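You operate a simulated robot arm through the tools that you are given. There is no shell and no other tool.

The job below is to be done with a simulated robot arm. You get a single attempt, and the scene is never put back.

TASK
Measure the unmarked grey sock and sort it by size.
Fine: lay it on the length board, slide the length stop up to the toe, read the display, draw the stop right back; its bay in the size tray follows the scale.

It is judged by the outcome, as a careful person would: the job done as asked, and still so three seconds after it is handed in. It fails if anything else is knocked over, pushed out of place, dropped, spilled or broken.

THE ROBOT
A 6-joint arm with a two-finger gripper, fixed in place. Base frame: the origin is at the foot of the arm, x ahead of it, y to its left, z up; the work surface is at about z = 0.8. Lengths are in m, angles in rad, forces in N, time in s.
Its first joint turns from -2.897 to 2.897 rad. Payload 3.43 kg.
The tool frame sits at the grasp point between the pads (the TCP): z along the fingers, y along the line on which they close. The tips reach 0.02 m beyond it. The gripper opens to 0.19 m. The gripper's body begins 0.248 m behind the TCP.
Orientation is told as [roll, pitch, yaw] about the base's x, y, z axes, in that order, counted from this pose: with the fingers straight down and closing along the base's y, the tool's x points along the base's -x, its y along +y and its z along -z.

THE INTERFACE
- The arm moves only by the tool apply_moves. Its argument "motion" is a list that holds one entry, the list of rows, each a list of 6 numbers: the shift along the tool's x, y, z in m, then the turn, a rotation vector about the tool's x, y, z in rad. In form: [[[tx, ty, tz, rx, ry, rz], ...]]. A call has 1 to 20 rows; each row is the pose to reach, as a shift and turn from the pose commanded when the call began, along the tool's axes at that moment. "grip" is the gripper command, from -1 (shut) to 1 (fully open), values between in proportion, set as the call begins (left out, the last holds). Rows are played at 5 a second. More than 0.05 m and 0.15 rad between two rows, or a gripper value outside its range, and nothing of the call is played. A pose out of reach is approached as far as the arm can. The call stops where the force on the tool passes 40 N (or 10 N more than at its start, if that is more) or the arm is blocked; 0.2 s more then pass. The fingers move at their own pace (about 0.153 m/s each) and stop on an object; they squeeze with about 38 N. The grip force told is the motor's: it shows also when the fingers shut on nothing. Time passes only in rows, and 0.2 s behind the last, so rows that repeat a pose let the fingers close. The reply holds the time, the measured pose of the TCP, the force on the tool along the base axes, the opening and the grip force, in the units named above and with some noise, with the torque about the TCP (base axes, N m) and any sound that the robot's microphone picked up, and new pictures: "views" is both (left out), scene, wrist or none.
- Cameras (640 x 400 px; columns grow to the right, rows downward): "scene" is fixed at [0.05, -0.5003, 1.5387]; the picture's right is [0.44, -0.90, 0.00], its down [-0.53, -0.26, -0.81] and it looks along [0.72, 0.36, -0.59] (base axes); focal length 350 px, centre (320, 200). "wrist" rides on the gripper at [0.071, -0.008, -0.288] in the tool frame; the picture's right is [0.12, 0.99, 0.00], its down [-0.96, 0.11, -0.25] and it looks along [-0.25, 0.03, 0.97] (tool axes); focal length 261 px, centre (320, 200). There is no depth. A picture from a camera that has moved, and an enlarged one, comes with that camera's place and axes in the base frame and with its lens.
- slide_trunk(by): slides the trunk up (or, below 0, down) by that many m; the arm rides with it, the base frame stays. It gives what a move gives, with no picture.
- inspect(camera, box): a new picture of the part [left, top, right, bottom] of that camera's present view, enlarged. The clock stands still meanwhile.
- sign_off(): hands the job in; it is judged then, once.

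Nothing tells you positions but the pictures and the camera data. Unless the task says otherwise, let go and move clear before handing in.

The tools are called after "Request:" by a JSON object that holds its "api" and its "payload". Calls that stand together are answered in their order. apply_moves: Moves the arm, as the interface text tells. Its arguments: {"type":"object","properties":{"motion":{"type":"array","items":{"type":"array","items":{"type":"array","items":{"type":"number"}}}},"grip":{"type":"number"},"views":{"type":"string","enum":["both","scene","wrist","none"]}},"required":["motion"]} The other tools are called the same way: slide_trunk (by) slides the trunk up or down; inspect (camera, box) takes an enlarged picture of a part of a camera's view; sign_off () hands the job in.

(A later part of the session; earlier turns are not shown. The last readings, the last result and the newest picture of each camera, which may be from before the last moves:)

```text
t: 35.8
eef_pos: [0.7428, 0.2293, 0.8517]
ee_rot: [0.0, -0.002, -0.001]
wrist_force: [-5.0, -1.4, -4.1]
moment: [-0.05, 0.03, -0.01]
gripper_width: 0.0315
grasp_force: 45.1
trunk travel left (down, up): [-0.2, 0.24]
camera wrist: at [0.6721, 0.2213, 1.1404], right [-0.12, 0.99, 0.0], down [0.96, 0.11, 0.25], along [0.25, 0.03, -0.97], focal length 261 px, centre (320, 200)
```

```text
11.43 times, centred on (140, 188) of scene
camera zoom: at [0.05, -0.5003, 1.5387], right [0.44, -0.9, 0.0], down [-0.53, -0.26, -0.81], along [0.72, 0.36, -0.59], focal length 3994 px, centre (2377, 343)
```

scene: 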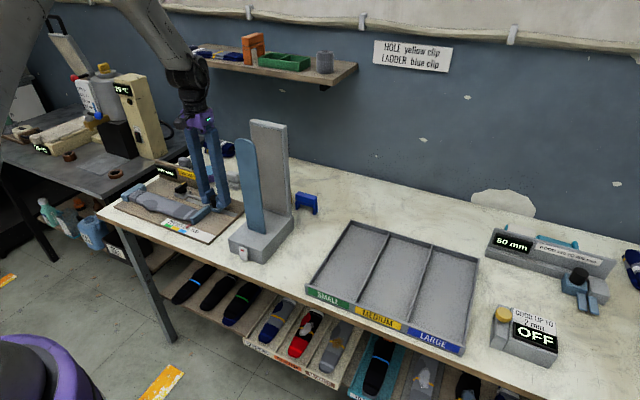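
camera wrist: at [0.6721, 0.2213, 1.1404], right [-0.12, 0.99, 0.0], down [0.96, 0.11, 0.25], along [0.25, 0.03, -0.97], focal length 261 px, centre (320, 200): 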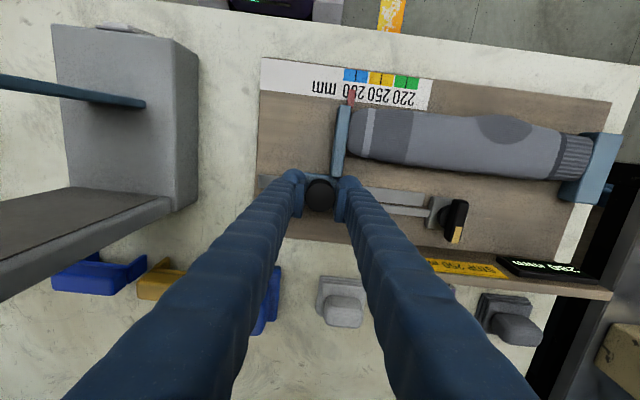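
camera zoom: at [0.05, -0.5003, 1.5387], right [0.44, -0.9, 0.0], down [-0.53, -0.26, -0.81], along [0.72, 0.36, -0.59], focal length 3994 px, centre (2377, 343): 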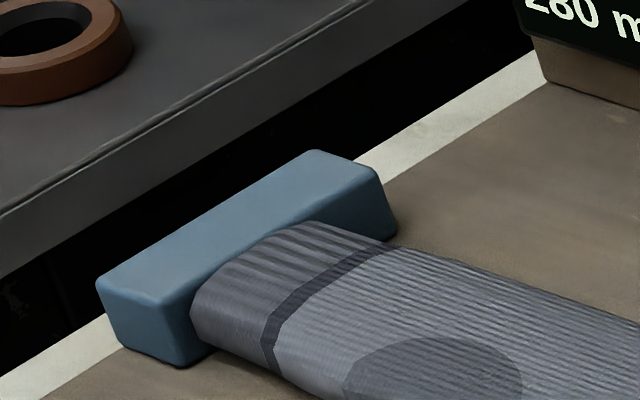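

Now 280 mm, with the cuff almost at the block and still little resistance. I'll continue gently.

Request:
{"api": "apply_moves", "payload": {"motion": [[[0, 0.001, 0, 0, 0, 0], [0, 0.002, 0, 0, 0, 0], [0, 0.003, 0, 0, 0, 0], [0, 0.003, 0, 0, 0, 0]]], "grip": -1}}

Request:
{"api": "inspect", "payload": {"camera": "scene", "box": [155, 155, 245, 235]}}

Request:
{"api": "inspect", "payload": {"camera": "wrist", "box": [520, 110, 640, 220]}}

Request:
{"api": "inspect", "payload": {"camera": "scene", "box": [115, 170, 165, 205]}}

```text
t: 36.8
eef_pos: [0.7426, 0.2321, 0.8519]
ee_rot: [-0.003, -0.002, -0.001]
wrist_force: [-8.9, -11.4, 8.1]
moment: [-0.17, 0.28, 0.04]
gripper_width: 0.0317
grasp_force: 44.2
trunk travel left (down, up): [-0.2, 0.24]
camera wrist: at [0.6723, 0.2238, 1.1404], right [-0.12, 0.99, 0.0], down [0.96, 0.11, 0.25], along [0.25, 0.03, -0.97], focal length 261 px, centre (320, 200)
```

scene: 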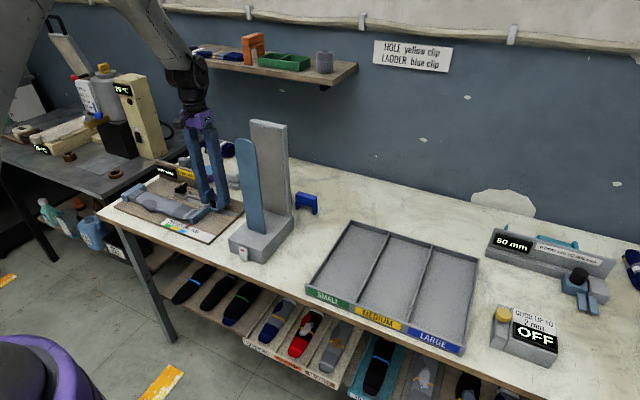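
wrist: 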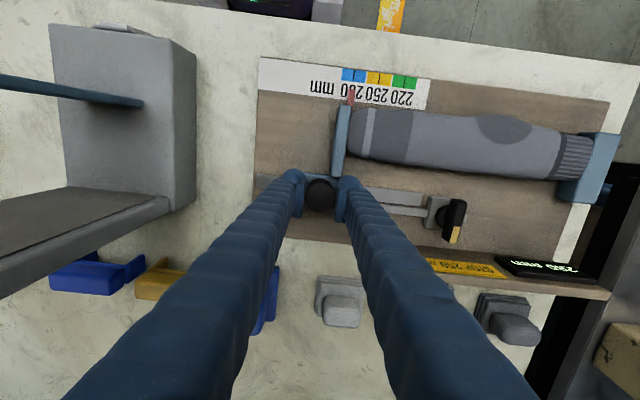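

```text
5.00 times, centred on (200, 195) of scene
camera zoom: at [0.05, -0.5003, 1.5387], right [0.44, -0.9, 0.0], down [-0.53, -0.26, -0.81], along [0.72, 0.36, -0.59], focal length 1748 px, centre (920, 225)
```

zoom: 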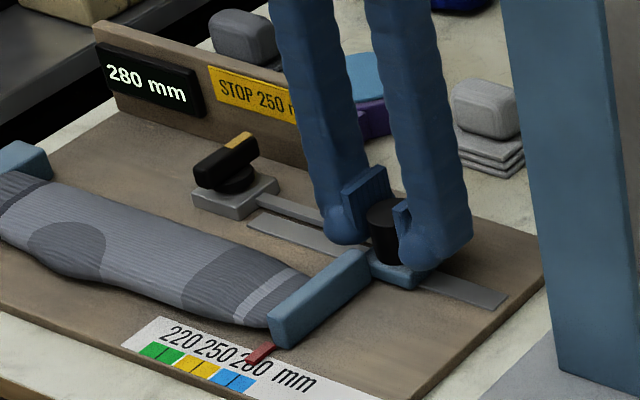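

```text
3.64 times, centred on (580, 165) of wrist
camera zoom: at [0.6723, 0.2238, 1.1404], right [-0.12, 0.99, 0.0], down [0.96, 0.11, 0.25], along [0.25, 0.03, -0.97], focal length 948 px, centre (-626, 327)
```

zoom: 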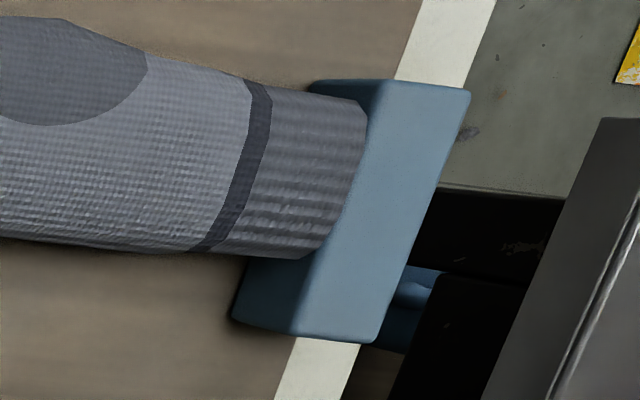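

```text
11.43 times, centred on (140, 188) of scene
camera zoom: at [0.05, -0.5003, 1.5387], right [0.44, -0.9, 0.0], down [-0.53, -0.26, -0.81], along [0.72, 0.36, -0.59], focal length 3994 px, centre (2377, 343)
```

zoom: 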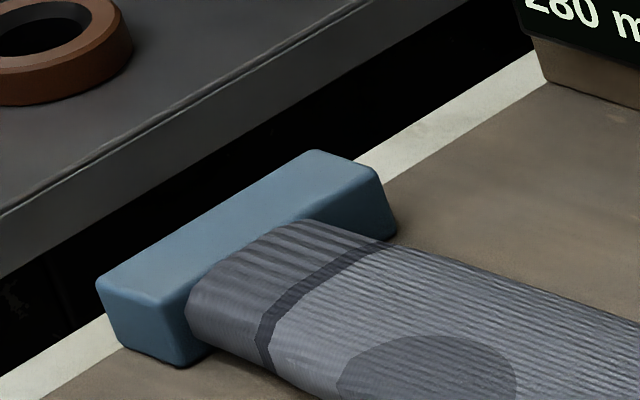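

Resistance has jumped to 11 N, so the sock is now seated between block and stop, reading 280 mm. I'll press 1.5 mm more to confirm the reading holds.

Request:
{"api": "apply_moves", "payload": {"motion": [[[0, 0.0008, 0, 0, 0, 0], [0, 0.0015, 0, 0, 0, 0], [0, 0.0015, 0, 0, 0, 0]]], "grip": -1}}

Request:
{"api": "inspect", "payload": {"camera": "scene", "box": [155, 155, 245, 235]}}

Request:
{"api": "inspect", "payload": {"camera": "wrist", "box": [310, 60, 430, 180]}}

Request:
{"api": "inspect", "payload": {"camera": "wrist", "box": [480, 240, 620, 300]}}

```text
t: 37.6
eef_pos: [0.7428, 0.2334, 0.8527]
ee_rot: [0.0, -0.001, -0.002]
wrist_force: [-7.8, -27.3, 7.5]
moment: [-0.32, 0.06, 0.05]
gripper_width: 0.0317
grasp_force: 44.8
trunk travel left (down, up): [-0.2, 0.24]
camera wrist: at [0.6722, 0.2239, 1.1404], right [-0.12, 0.99, 0.0], down [0.96, 0.11, 0.25], along [0.25, 0.03, -0.97], focal length 261 px, centre (320, 200)
```

scene: 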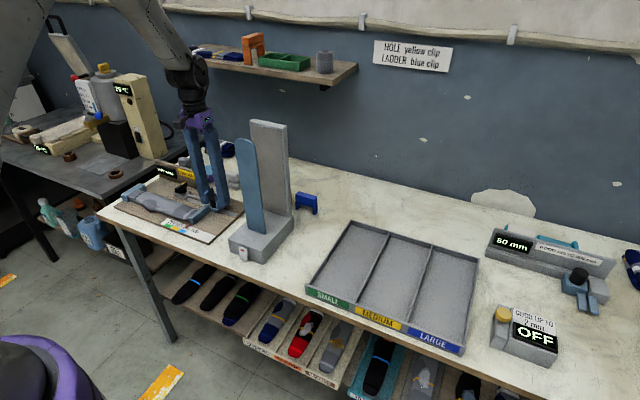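
wrist: 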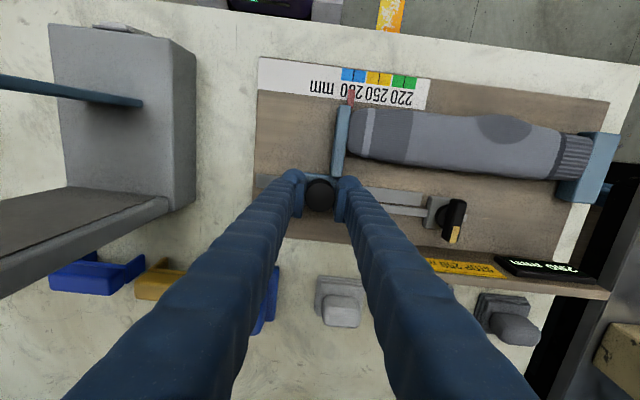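

```text
5.00 times, centred on (200, 195) of scene
camera zoom: at [0.05, -0.5003, 1.5387], right [0.44, -0.9, 0.0], down [-0.53, -0.26, -0.81], along [0.72, 0.36, -0.59], focal length 1748 px, centre (920, 225)
```

zoom: 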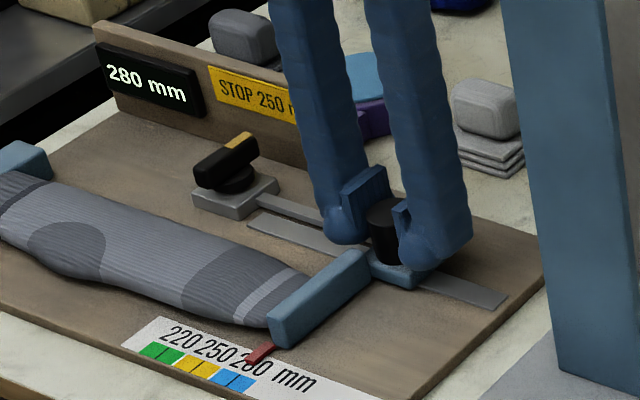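

```text
3.33 times, centred on (370, 120) of wrist
camera zoom: at [0.6722, 0.2239, 1.1404], right [-0.12, 0.99, 0.0], down [0.96, 0.11, 0.25], along [0.25, 0.03, -0.97], focal length 869 px, centre (153, 467)
```

zoom: 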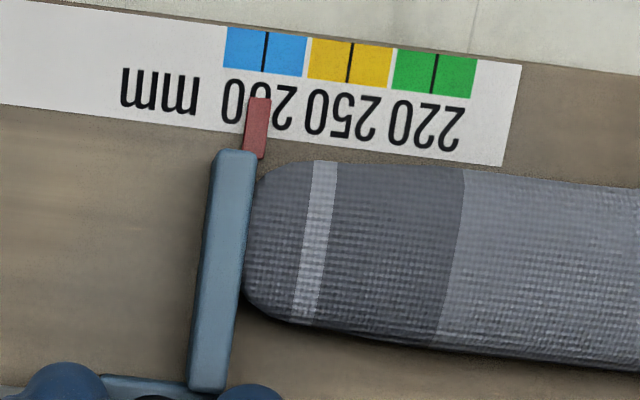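

```text
4.57 times, centred on (550, 270) of wrist
camera zoom: at [0.6722, 0.2239, 1.1404], right [-0.12, 0.99, 0.0], down [0.96, 0.11, 0.25], along [0.25, 0.03, -0.97], focal length 1192 px, centre (-731, -120)
```

zoom: 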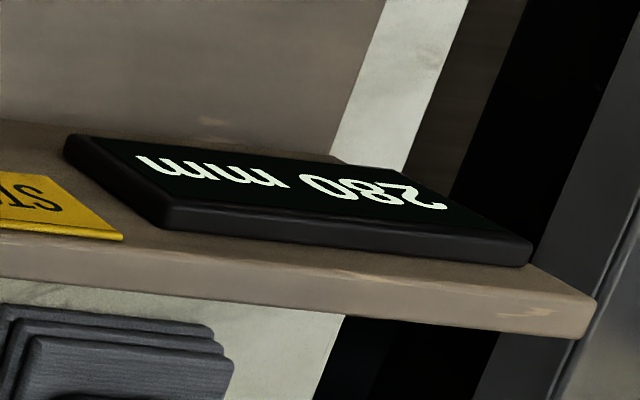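

The reading holds at 280 mm under 27 N, with the pointer on the blue 280 mark, so this sock belongs in LARGE. Next I'll draw the stop right back.

Request:
{"api": "apply_moves", "payload": {"motion": [[[0, -0.002, 0, 0, 0, 0], [0, -0.006, 0, 0, 0, 0], [0, -0.01, 0, 0, 0, 0], [0, -0.014, 0, 0, 0, 0], [0, -0.018, 0, 0, 0, 0], [0, -0.0205, 0, 0, 0, 0], [0, -0.0205, 0, 0, 0, 0]]], "grip": -1}}

Request:
{"api": "inspect", "payload": {"camera": "scene", "box": [155, 155, 245, 235]}}

```text
t: 39.2
eef_pos: [0.7424, 0.2133, 0.8521]
ee_rot: [-0.003, -0.002, -0.001]
wrist_force: [-12.3, 2.0, -0.4]
moment: [0.03, -0.01, 0.02]
gripper_width: 0.0317
grasp_force: 45.2
trunk travel left (down, up): [-0.2, 0.24]
camera wrist: at [0.6723, 0.2059, 1.1403], right [-0.12, 0.99, 0.0], down [0.96, 0.12, 0.25], along [0.25, 0.03, -0.97], focal length 261 px, centre (320, 200)
```

scene: 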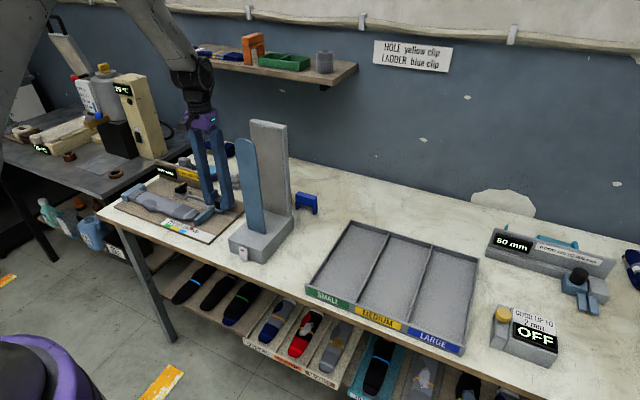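
wrist: 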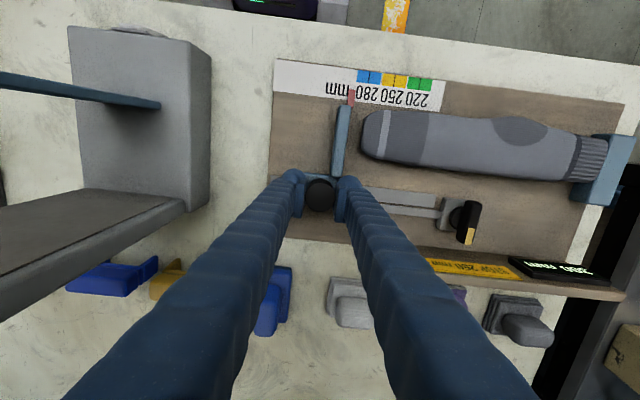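

```text
5.00 times, centred on (200, 195) of scene
camera zoom: at [0.05, -0.5003, 1.5387], right [0.44, -0.9, 0.0], down [-0.53, -0.26, -0.81], along [0.72, 0.36, -0.59], focal length 1748 px, centre (920, 225)
```

zoom: 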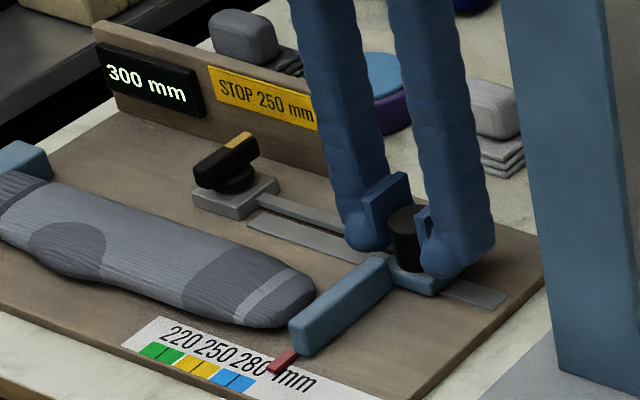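

The stop is back at 300 mm. I'll draw it a few more millimetres to be sure it sits right back at its end.

Request:
{"api": "apply_moves", "payload": {"motion": [[[0, -0.001, 0, 0, 0, 0], [0, -0.002, 0, 0, 0, 0], [0, -0.003, 0, 0, 0, 0], [0, -0.003, 0, 0, 0, 0]]], "grip": -1, "views": "none"}}

Request:
{"api": "inspect", "payload": {"camera": "scene", "box": [155, 155, 245, 235]}}

```text
t: 40.2
eef_pos: [0.7431, 0.2117, 0.8526]
ee_rot: [0.0, -0.004, 0.0]
wrist_force: [-11.3, 9.0, 1.0]
moment: [0.09, 0.12, -0.02]
gripper_width: 0.0315
grasp_force: 45.1
trunk travel left (down, up): [-0.2, 0.24]
```

```text
5.00 times, centred on (200, 195) of scene
camera zoom: at [0.05, -0.5003, 1.5387], right [0.44, -0.9, 0.0], down [-0.53, -0.26, -0.81], along [0.72, 0.36, -0.59], focal length 1748 px, centre (920, 225)
```

zoom: 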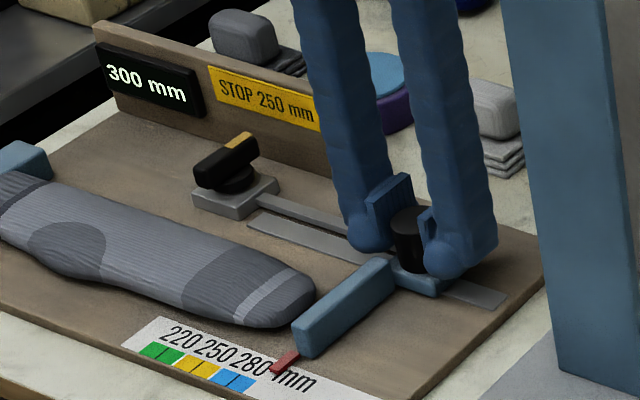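

The stop is against its end of travel (9 N back-pressure) and shows 300 mm. I'll open the fingers, rise clear, and turn the gripper across the sock for picking it up.

Request:
{"api": "apply_moves", "payload": {"motion": [[[0, 0.001, 0, 0, 0, 0], [0, 0.001, 0, 0, 0, 0], [0, 0.001, 0, 0, 0, 0], [0, 0.001, -0.03, 0, 0, 0], [0, 0.001, -0.07, 0, 0, 0], [0, 0.001, -0.11, 0, 0, 0], [0, 0.001, -0.128, 0, 0, 0], [0, 0.001, -0.128, 0, 0, 0]]], "grip": -0.26}}

Request:
{"api": "inspect", "payload": {"camera": "scene", "box": [105, 160, 245, 250]}}

Request:
{"api": "inspect", "payload": {"camera": "wrist", "box": [310, 80, 550, 230]}}

```text
t: 42.0
eef_pos: [0.7408, 0.2097, 0.9807]
ee_rot: [0.002, -0.002, -0.003]
wrist_force: [-0.6, 0.2, -0.6]
moment: [0.04, -0.02, -0.01]
gripper_width: 0.0703
grasp_force: 0.0
trunk travel left (down, up): [-0.2, 0.24]
camera wrist: at [0.6698, 0.2014, 1.2678], right [-0.12, 0.99, 0.0], down [0.96, 0.11, 0.25], along [0.25, 0.03, -0.97], focal length 261 px, centre (320, 200)
```

scene: 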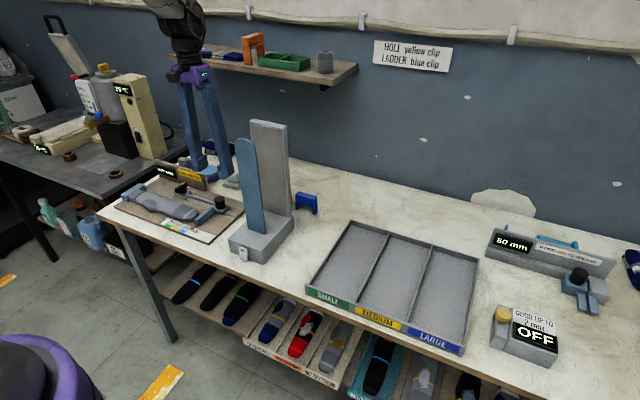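
wrist: 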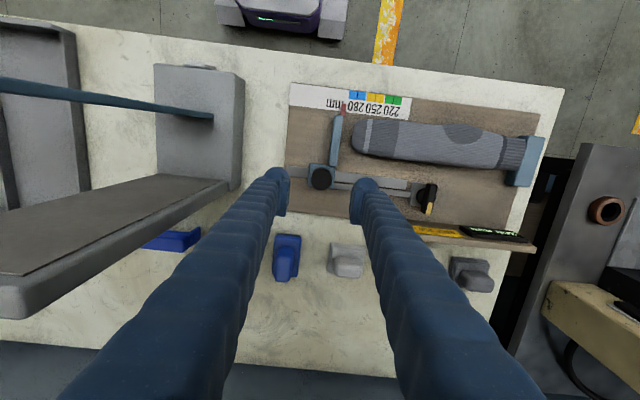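

```text
4.44 times, centred on (175, 205) of scene
camera zoom: at [0.05, -0.5003, 1.5387], right [0.44, -0.9, 0.0], down [-0.53, -0.26, -0.81], along [0.72, 0.36, -0.59], focal length 1553 px, centre (964, 178)
```

zoom: 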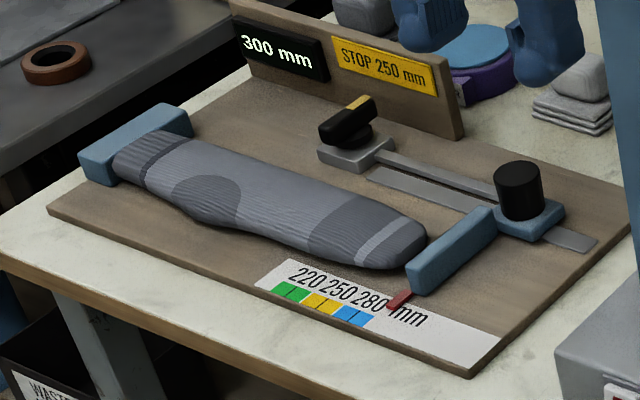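

```text
2.67 times, centred on (430, 155) of wrist
camera zoom: at [0.6698, 0.2014, 1.2678], right [-0.12, 0.99, 0.0], down [0.96, 0.11, 0.25], along [0.25, 0.03, -0.97], focal length 695 px, centre (27, 320)
```

zoom: 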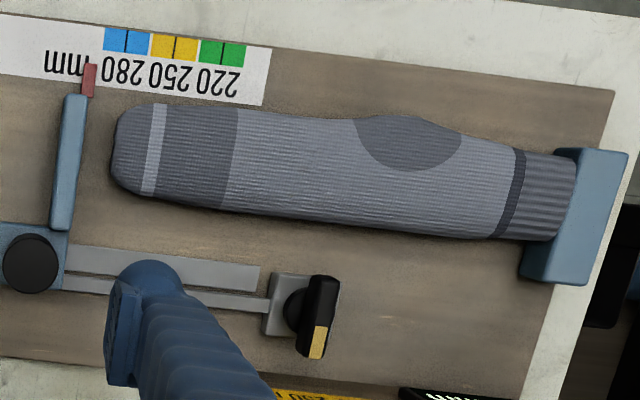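

The stop remains at 300 mm and the sock lies straight against the block, with its toe at y≈0.255 and centreline at x≈0.667. I'll turn the gripper 90° and hover over the sock near the toe, at y≈0.30.

Request:
{"api": "apply_moves", "payload": {"motion": [[[0.0064, 0.0074, 0, 0, 0, -0.1309], [0.0127, 0.0147, 0, 0, 0, -0.2618], [0.0191, 0.0221, 0, 0, 0, -0.3927], [0.0254, 0.0295, 0, 0, 0, -0.5236], [0.0318, 0.0368, 0, 0, 0, -0.6545], [0.0382, 0.0442, 0, 0, 0, -0.7854], [0.0445, 0.0516, 0, 0, 0, -0.9163], [0.0509, 0.0589, 0, 0, 0, -1.0472], [0.0572, 0.0663, 0, 0, 0, -1.1781], [0.0636, 0.0737, 0, 0, 0, -1.309], [0.07, 0.081, 0, 0, 0, -1.4399], [0.0763, 0.0884, 0, 0, 0, -1.5708], [0.0763, 0.0884, 0.04, 0, 0, -1.5708], [0.0763, 0.0884, 0.07, 0, 0, -1.5708], [0.0763, 0.0884, 0.07, 0, 0, -1.5708]]], "grip": -0.24}}

Request:
{"api": "inspect", "payload": {"camera": "wrist", "box": [220, 100, 420, 225]}}

```text
t: 45.2
eef_pos: [0.668, 0.3, 0.9075]
ee_rot: [-0.001, 0.003, 1.571]
wrist_force: [0.4, -0.5, 0.1]
moment: [-0.02, 0.02, -0.05]
gripper_width: 0.0722
grasp_force: 0.1
trunk travel left (down, up): [-0.2, 0.24]
camera wrist: at [0.6764, 0.2295, 1.1965], right [-0.99, -0.12, 0.0], down [-0.12, 0.96, 0.25], along [-0.03, 0.24, -0.97], focal length 261 px, centre (320, 200)
```

scene: 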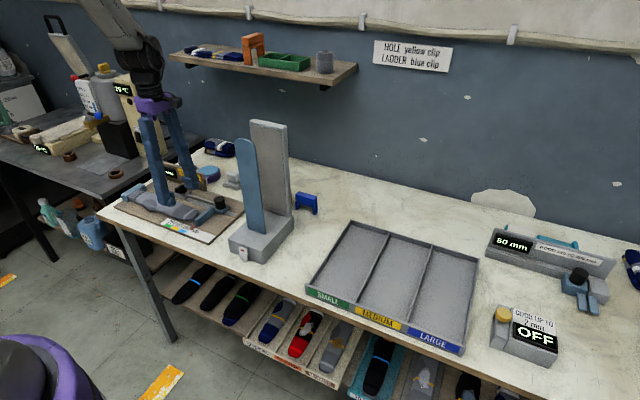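
wrist: 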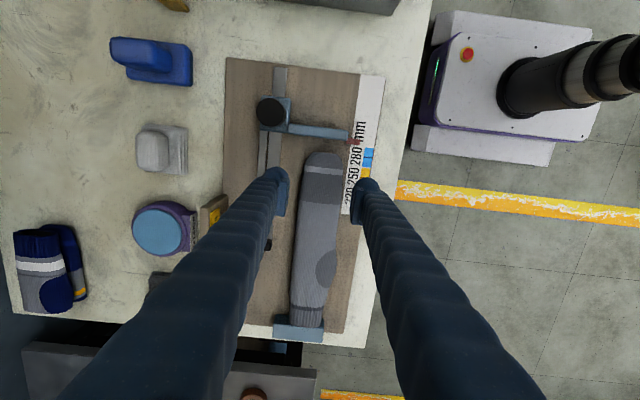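

```text
3.20 times, centred on (320, 162) of wrist
camera zoom: at [0.6764, 0.2295, 1.1965], right [-0.99, -0.12, 0.0], down [-0.12, 0.96, 0.25], along [-0.03, 0.24, -0.97], focal length 834 px, centre (320, 320)
```

zoom: 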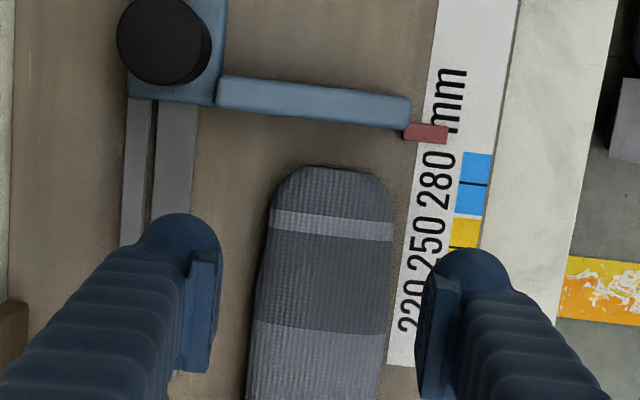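

The fingers are about 3 mm off-centre toward +x. I'll correct that, descend to the board and then check again before closing.

Request:
{"api": "apply_moves", "payload": {"motion": [[[0, 0.003, 0, 0, 0, 0], [0, 0.003, 0.03, 0, 0, 0], [0, 0.003, 0.05, 0, 0, 0], [0, 0.003, 0.062, 0, 0, 0], [0, 0.003, 0.069, 0, 0, 0], [0, 0.003, 0.069, 0, 0, 0]]], "grip": -0.24}}

Request:
{"api": "inspect", "payload": {"camera": "wrist", "box": [220, 100, 420, 225]}}

Request:
{"api": "inspect", "payload": {"camera": "scene", "box": [115, 160, 235, 240]}}

```text
t: 46.6
eef_pos: [0.6638, 0.2988, 0.8402]
ee_rot: [-0.002, 0.001, 1.571]
wrist_force: [-0.9, -0.8, -1.0]
moment: [-0.02, 0.0, 0.01]
gripper_width: 0.0724
grasp_force: 0.1
trunk travel left (down, up): [-0.2, 0.24]
camera wrist: at [0.6725, 0.2293, 1.1281], right [-0.99, -0.12, 0.0], down [-0.12, 0.96, 0.25], along [-0.03, 0.24, -0.97], focal length 261 px, centre (320, 200)
```

scene: 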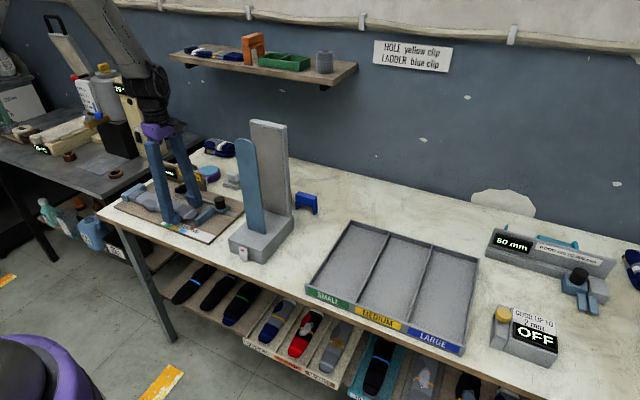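
wrist: 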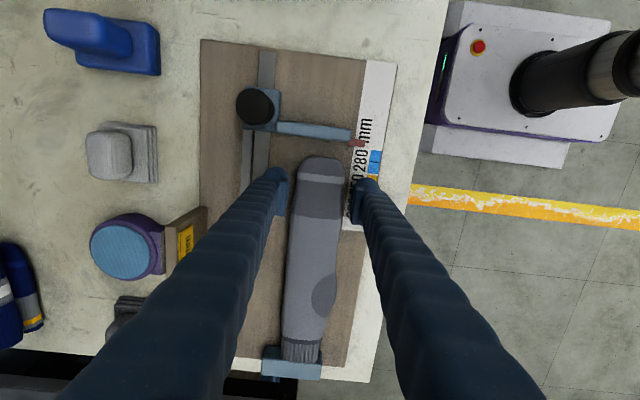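

```text
3.20 times, centred on (320, 162) of wrist
camera zoom: at [0.6725, 0.2293, 1.1281], right [-0.99, -0.12, 0.0], down [-0.12, 0.96, 0.25], along [-0.03, 0.24, -0.97], focal length 834 px, centre (320, 320)
```

zoom: 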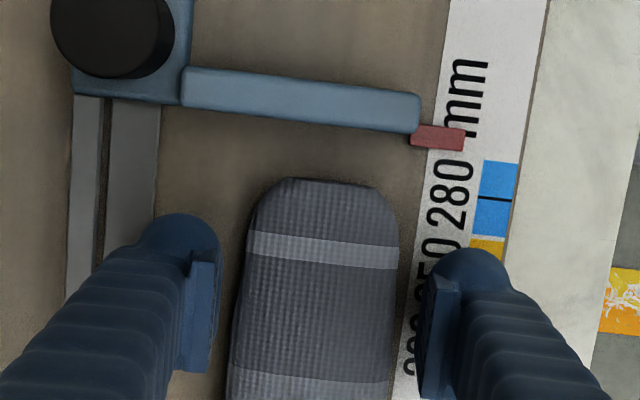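

```text
5.00 times, centred on (175, 200) of scene
camera zoom: at [0.05, -0.5003, 1.5387], right [0.44, -0.9, 0.0], down [-0.53, -0.26, -0.81], along [0.72, 0.36, -0.59], focal length 1748 px, centre (1045, 200)
```

zoom: 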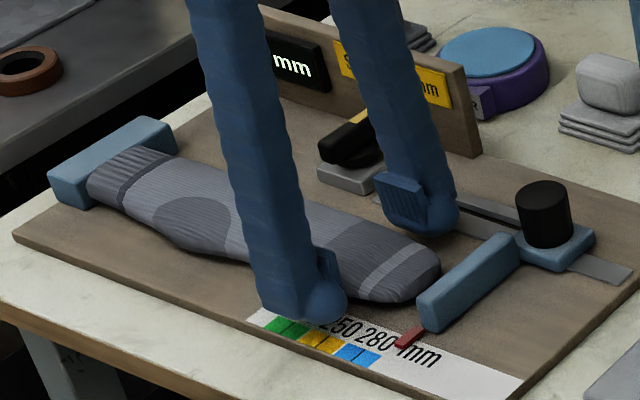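

The fingers straddle the sock evenly and are clear of the stop and the lock knob. Closing now.

Request:
{"api": "apply_moves", "payload": {"motion": [[[0, 0, 0, 0, 0, 0], [0, 0, 0, 0, 0, 0], [0, 0, 0, 0, 0, 0], [0, 0, 0, 0, 0, 0]]], "grip": -1, "views": "scene"}}

```text
t: 47.6
eef_pos: [0.6649, 0.2993, 0.8399]
ee_rot: [-0.003, 0.002, 1.572]
wrist_force: [-0.1, -0.5, 0.2]
moment: [-0.04, 0.0, -0.02]
gripper_width: 0.0525
grasp_force: 38.4
trunk travel left (down, up): [-0.2, 0.24]
```

scene: 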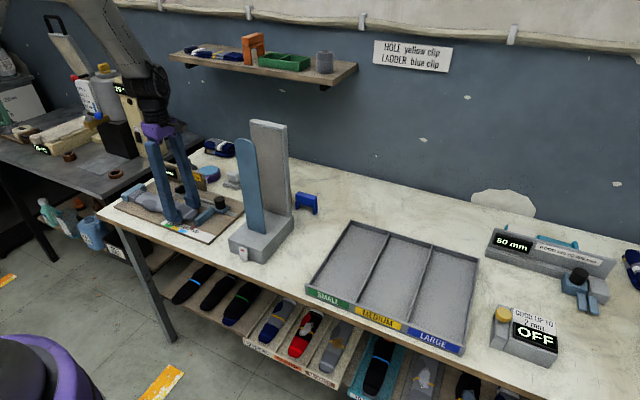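

The sock is gripped at 52 mm with no side load. I'll ease it 3 mm off the block and lift it straight up above the stand height.

Request:
{"api": "apply_moves", "payload": {"motion": [[[0.003, 0, -0.003, 0, 0, 0], [0.003, 0, -0.03, 0, 0, 0], [0.003, 0, -0.07, 0, 0, 0], [0.003, 0, -0.115, 0, 0, 0], [0.003, 0, -0.16, 0, 0, 0], [0.003, 0, -0.205, 0, 0, 0], [0.003, 0, -0.25, 0, 0, 0], [0.003, 0, -0.295, 0, 0, 0], [0.003, 0, -0.34, 0, 0, 0], [0.003, 0, -0.385, 0, 0, 0], [0.003, 0, -0.42, 0, 0, 0], [0.003, 0, -0.42, 0, 0, 0]]], "grip": -1}}

Request:
{"api": "inspect", "payload": {"camera": "scene", "box": [90, 140, 250, 250]}}

```text
t: 50.2
eef_pos: [0.665, 0.2973, 1.2608]
ee_rot: [-0.002, 0.001, 1.57]
wrist_force: [-0.2, 0.1, -0.5]
moment: [-0.05, 0.02, 0.03]
gripper_width: 0.0523
grasp_force: 37.7
trunk travel left (down, up): [-0.2, 0.24]
camera wrist: at [0.6729, 0.2273, 1.5496], right [-0.99, -0.12, 0.0], down [-0.12, 0.96, 0.25], along [-0.03, 0.24, -0.97], focal length 261 px, centre (320, 200)
```

scene: 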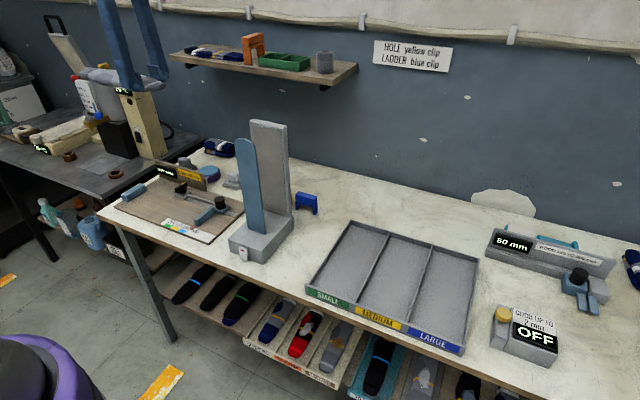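
wrist: 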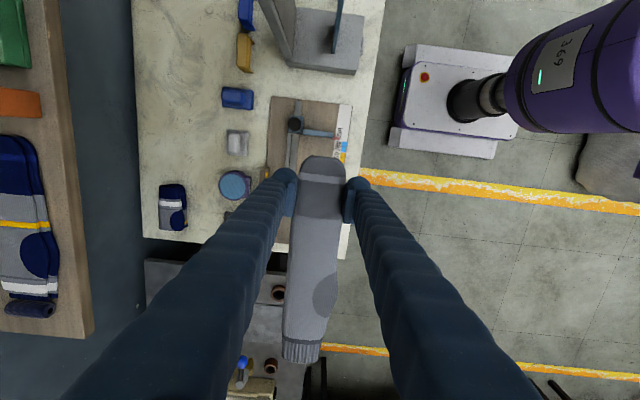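

```text
3.64 times, centred on (170, 195) of scene
camera zoom: at [0.05, -0.5003, 1.5387], right [0.44, -0.9, 0.0], down [-0.53, -0.26, -0.81], along [0.72, 0.36, -0.59], focal length 1271 px, centre (866, 218)
```

zoom: 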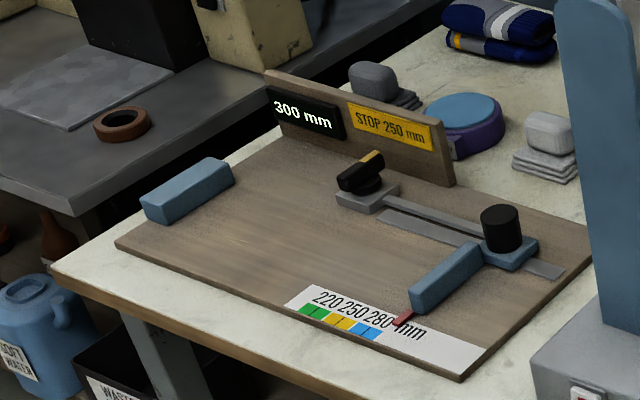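

The board is clear, with the stop at 300 mm, and the sock is held at z≈1.26, well above the stand. I'll carry it across toward the tray, turning it back so the cuff points to the rear of the bays.

Request:
{"api": "apply_moves", "payload": {"motion": [[[0.0405, 0.016, 0, 0, 0, 0.0982], [0.081, 0.032, 0, 0, 0, 0.1963], [0.1215, 0.048, 0, 0, 0, 0.2945], [0.162, 0.063, 0, 0, 0, 0.3927], [0.2025, 0.063, 0, 0, 0, 0.4909], [0.243, 0.063, 0, 0, 0, 0.589], [0.2835, 0.063, 0, 0, 0, 0.6872], [0.324, 0.063, 0, 0, 0, 0.7854], [0.3645, 0.063, 0, 0, 0, 0.8836], [0.405, 0.063, 0, 0, 0, 0.9817], [0.4455, 0.063, 0, 0, 0, 1.0799], [0.486, 0.063, 0, 0, 0, 1.1781], [0.5265, 0.063, 0, 0, 0, 1.2763], [0.567, 0.063, 0, 0, 0, 1.3744], [0.6075, 0.063, 0, 0, 0, 1.4726], [0.647, 0.063, 0, 0, 0, 1.5708], [0.647, 0.063, 0, 0, 0, 1.5708]]], "grip": -1}}

```text
t: 53.8
eef_pos: [0.5986, -0.3509, 1.2609]
ee_rot: [-0.002, -0.003, -0.003]
wrist_force: [-0.3, 0.1, 0.1]
moment: [0.13, 0.01, -0.03]
gripper_width: 0.0527
grasp_force: 38.1
trunk travel left (down, up): [-0.2, 0.24]
camera wrist: at [0.5286, -0.3594, 1.5478], right [-0.12, 0.99, 0.0], down [0.96, 0.11, 0.25], along [0.25, 0.03, -0.97], focal length 261 px, centre (320, 200)
```

scene: 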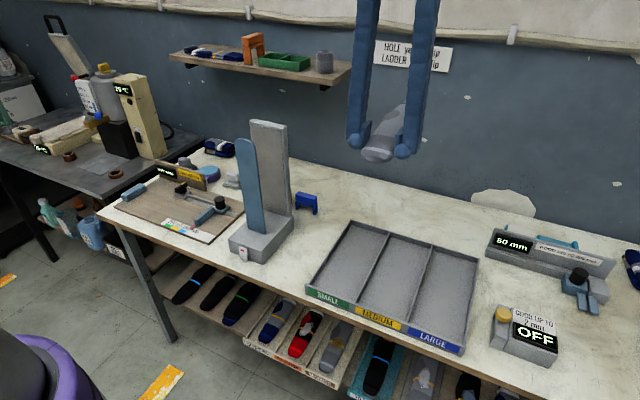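
wrist: 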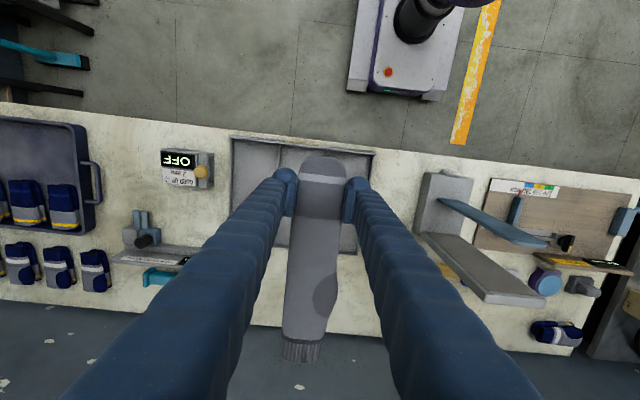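

The sock is over the tray area. I'll zoom in on the tray to fix the LARGE bay's exact position.

Request:
{"api": "inspect", "payload": {"camera": "wrist", "box": [210, 120, 390, 270]}}

Request:
{"api": "inspect", "payload": {"camera": "scene", "box": [300, 210, 490, 365]}}

```text
2.67 times, centred on (300, 195) of wrist
camera zoom: at [0.5286, -0.3594, 1.5478], right [-0.12, 0.99, 0.0], down [0.96, 0.11, 0.25], along [0.25, 0.03, -0.97], focal length 695 px, centre (373, 213)
```

zoom: 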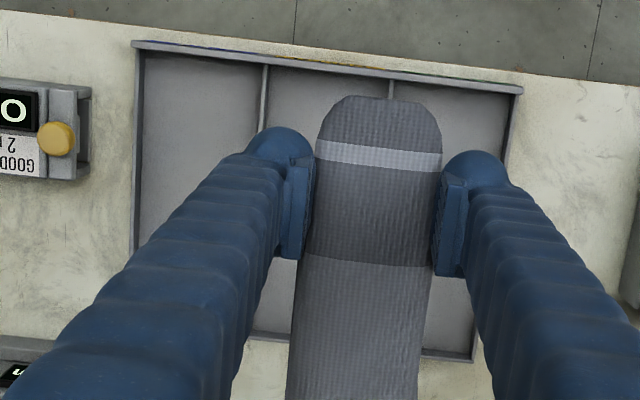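

```text
2.58 times, centred on (395, 288) of scene
camera zoom: at [0.05, -0.5003, 1.5387], right [0.44, -0.9, 0.0], down [-0.53, -0.26, -0.81], along [0.72, 0.36, -0.59], focal length 902 px, centre (126, -26)
```

zoom: 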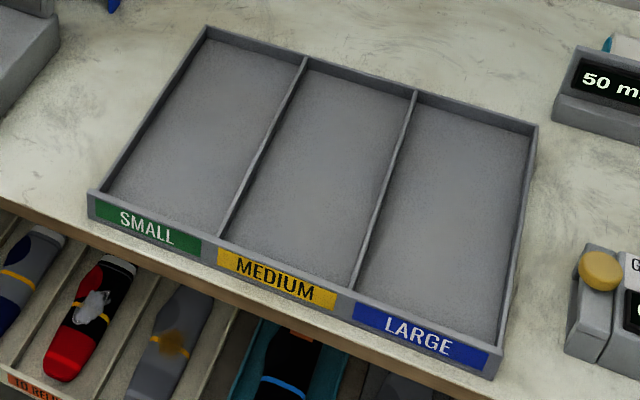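

I'll zoom in on the LARGE bay's front and back ends to measure its inner length, since it's close to the sock's 280 mm.

Request:
{"api": "inspect", "payload": {"camera": "scene", "box": [425, 240, 490, 285]}}

Request:
{"api": "inspect", "payload": {"camera": "scene", "box": [400, 310, 475, 360]}}

Request:
{"api": "inspect", "payload": {"camera": "wrist", "box": [225, 130, 325, 200]}}

```text
8.89 times, centred on (458, 262) of scene
camera zoom: at [0.05, -0.5003, 1.5387], right [0.44, -0.9, 0.0], down [-0.53, -0.26, -0.81], along [0.72, 0.36, -0.59], focal length 3107 px, centre (-902, -356)
```

zoom: 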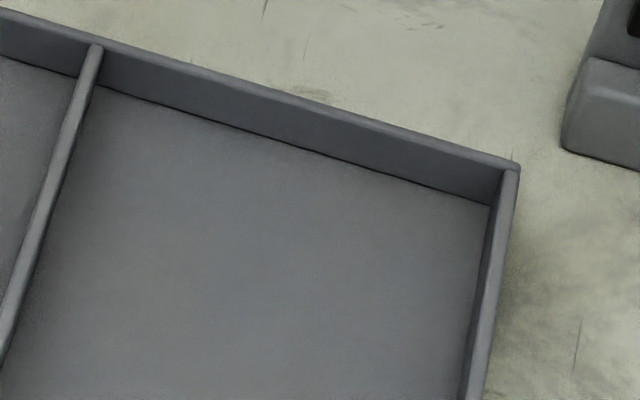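

```text
8.00 times, centred on (438, 335) of scene
camera zoom: at [0.05, -0.5003, 1.5387], right [0.44, -0.9, 0.0], down [-0.53, -0.26, -0.81], along [0.72, 0.36, -0.59], focal length 2796 px, centre (-620, -880)
```

zoom: 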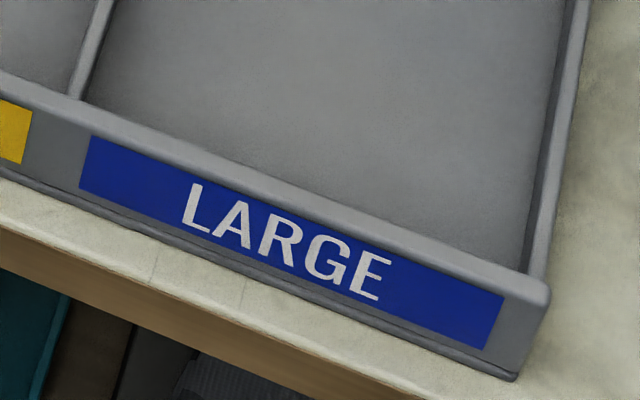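

```text
5.71 times, centred on (275, 165) of wrist
camera zoom: at [0.5286, -0.3594, 1.5478], right [-0.12, 0.99, 0.0], down [0.96, 0.11, 0.25], along [0.25, 0.03, -0.97], focal length 1489 px, centre (577, 400)
```

zoom: 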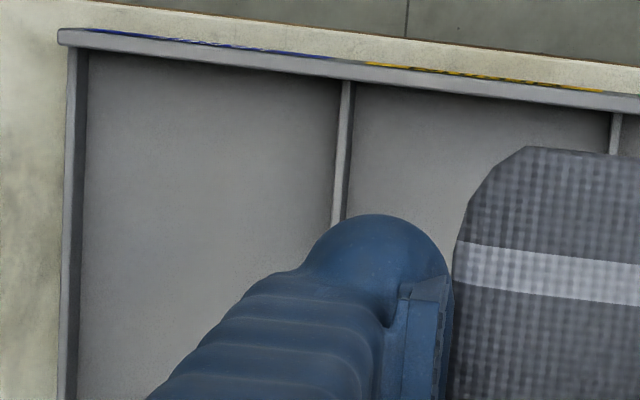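

The LARGE bay spans x≈0.572–0.868 and y≈−0.586 to −0.466, so the sock fits lengthwise with about 8 mm at each end. The fingers are nearly as wide as the bay, so I'll hold them above the dividers, tilt the cuff down to the floor and let the toe settle. First I'll move above the bay.

Request:
{"api": "apply_moves", "payload": {"motion": [[[-0.007, -0.044, 0, 0, 0, 0], [-0.013, -0.088, 0, 0, 0, 0], [-0.02, -0.132, 0, 0, 0, 0], [-0.026, -0.177, 0, 0, 0, 0], [-0.026, -0.177, 0.045, 0, 0, 0], [-0.026, -0.177, 0.09, 0, 0, 0], [-0.026, -0.177, 0.135, 0, 0, 0], [-0.026, -0.177, 0.18, 0, 0, 0], [-0.026, -0.177, 0.225, 0, 0, 0], [-0.026, -0.177, 0.27, 0, 0, 0], [-0.026, -0.177, 0.315, 0, 0, 0], [-0.026, -0.177, 0.315, 0, 0, 0]]], "grip": -1}}

Request:
{"api": "inspect", "payload": {"camera": "wrist", "box": [220, 110, 420, 235]}}

Request:
{"api": "inspect", "payload": {"camera": "wrist", "box": [220, 275, 420, 400]}}

Request:
{"api": "inspect", "payload": {"camera": "scene", "box": [370, 200, 520, 360]}}

```text
t: 56.4
eef_pos: [0.6243, -0.5281, 0.9448]
ee_rot: [-0.001, -0.003, -0.001]
wrist_force: [-0.2, -0.8, -0.1]
moment: [0.05, 0.02, -0.02]
gripper_width: 0.0525
grasp_force: 37.9
trunk travel left (down, up): [-0.2, 0.24]
camera wrist: at [0.5533, -0.5357, 1.2322], right [-0.12, 0.99, 0.0], down [0.96, 0.11, 0.25], along [0.25, 0.03, -0.97], focal length 261 px, centre (320, 200)
```

scene: 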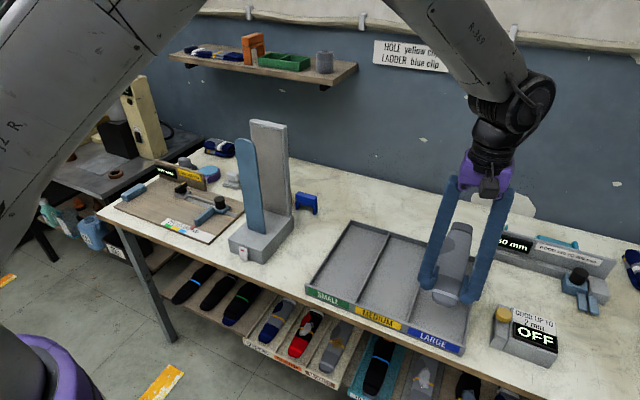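
wrist: 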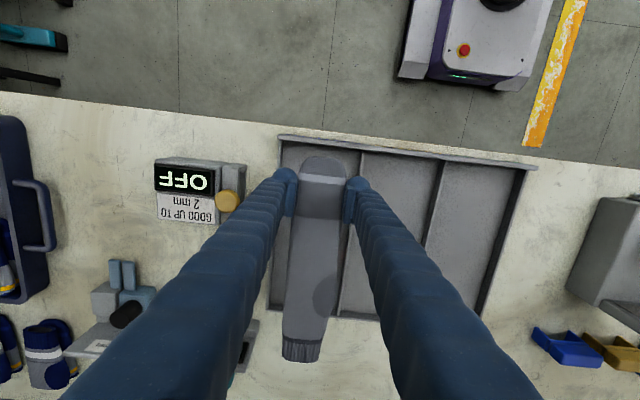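

```text
3.20 times, centred on (320, 172) of wrist
camera zoom: at [0.5533, -0.5357, 1.2322], right [-0.12, 0.99, 0.0], down [0.96, 0.11, 0.25], along [0.25, 0.03, -0.97], focal length 834 px, centre (320, 288)
```

zoom: 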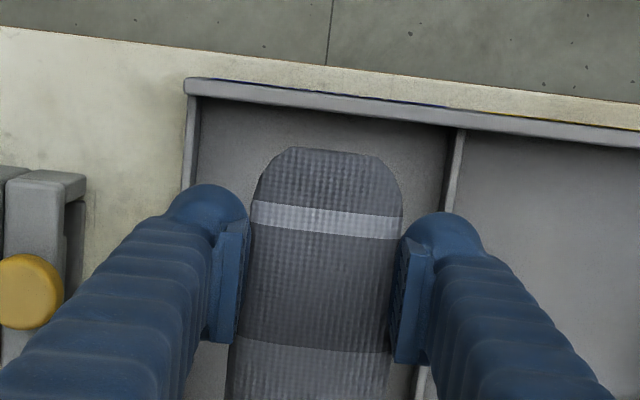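

```text
3.20 times, centred on (320, 338) of wrist
camera zoom: at [0.5533, -0.5357, 1.2322], right [-0.12, 0.99, 0.0], down [0.96, 0.11, 0.25], along [0.25, 0.03, -0.97], focal length 834 px, centre (320, -240)
```

zoom: 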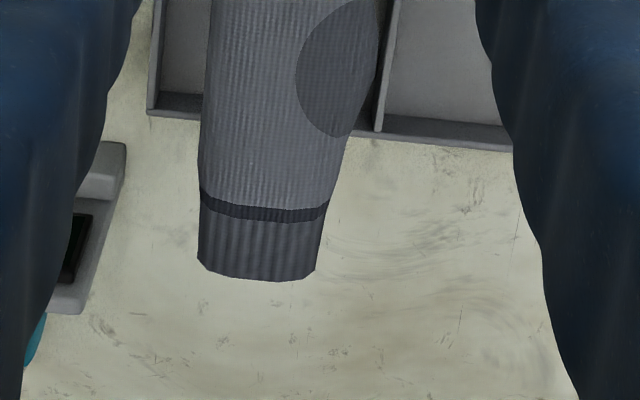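

```text
2.50 times, centred on (445, 280) of scene
camera zoom: at [0.05, -0.5003, 1.5387], right [0.44, -0.9, 0.0], down [-0.53, -0.26, -0.81], along [0.72, 0.36, -0.59], focal length 874 px, centre (8, 0)
```

zoom: 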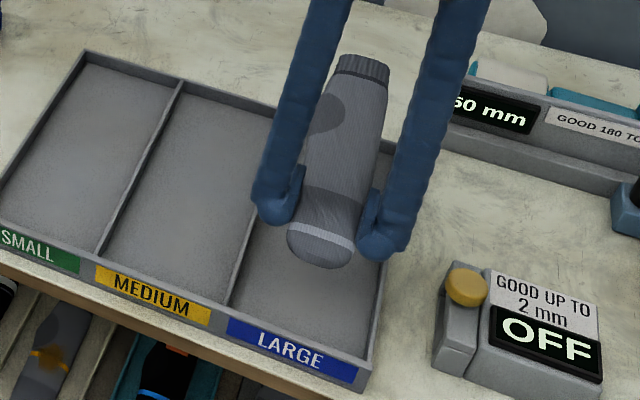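

The sock is over the LARGE bay, about 3 mm off centre in y. I'll correct that, tilt the cuff end down slightly and lower toward the bay.

Request:
{"api": "apply_moves", "payload": {"motion": [[[-0.001, -0.003, 0.015, 0, 0.045, 0], [-0.001, -0.003, 0.03, 0, 0.085, 0], [-0.001, -0.003, 0.055, 0, 0.085, 0], [-0.001, -0.003, 0.07, 0, 0.085, 0], [-0.001, -0.003, 0.07, 0, 0.085, 0]]], "grip": -1}}

Request:
{"api": "inspect", "payload": {"camera": "wrist", "box": [220, 110, 420, 235]}}

Request:
{"api": "inspect", "payload": {"camera": "wrist", "box": [220, 275, 420, 400]}}

Request:
{"api": "inspect", "payload": {"camera": "scene", "box": [390, 220, 500, 360]}}

```text
t: 57.6
eef_pos: [0.6268, -0.5325, 0.8769]
ee_rot: [-0.001, 0.082, -0.002]
wrist_force: [0.0, -0.1, -1.0]
moment: [0.01, 0.08, -0.02]
gripper_width: 0.0527
grasp_force: 38.2
trunk travel left (down, up): [-0.2, 0.24]
camera wrist: at [0.5816, -0.5399, 1.1702], right [-0.12, 0.99, 0.01], down [0.98, 0.11, 0.17], along [0.16, 0.03, -0.99], focal length 261 px, centre (320, 200)
```

scene: 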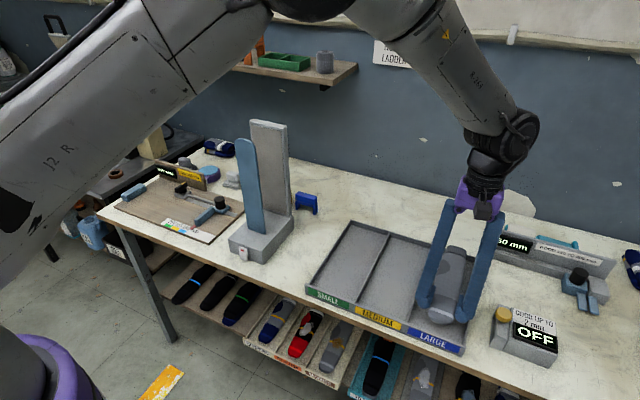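
wrist: 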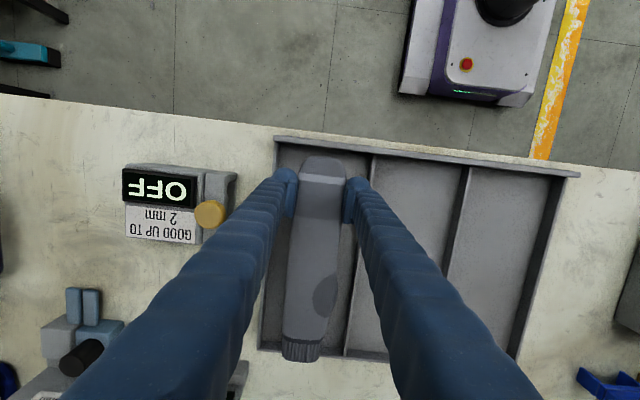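

```text
3.20 times, centred on (320, 172) of wrist
camera zoom: at [0.5816, -0.5399, 1.1702], right [-0.12, 0.99, 0.01], down [0.98, 0.11, 0.17], along [0.16, 0.03, -0.99], focal length 834 px, centre (320, 288)
```

zoom: 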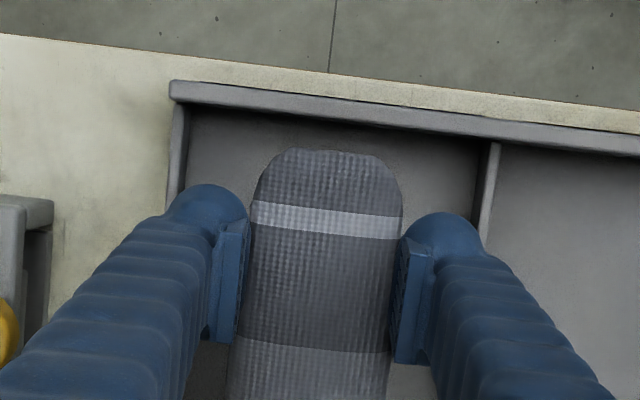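

```text
3.20 times, centred on (320, 338) of wrist
camera zoom: at [0.5816, -0.5399, 1.1702], right [-0.12, 0.99, 0.01], down [0.98, 0.11, 0.17], along [0.16, 0.03, -0.99], focal length 834 px, centre (320, -240)
```

zoom: 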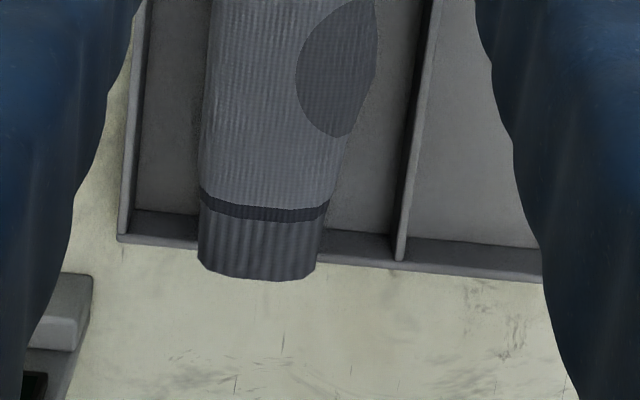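

```text
2.86 times, centred on (445, 290) of scene
camera zoom: at [0.05, -0.5003, 1.5387], right [0.44, -0.9, 0.0], down [-0.53, -0.26, -0.81], along [0.72, 0.36, -0.59], focal length 999 px, centre (-37, -57)
```

zoom: 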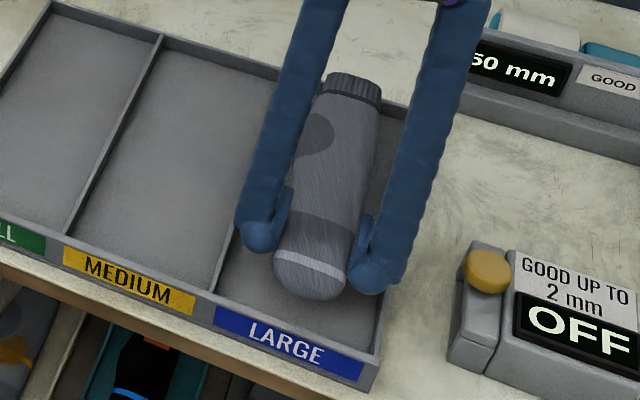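

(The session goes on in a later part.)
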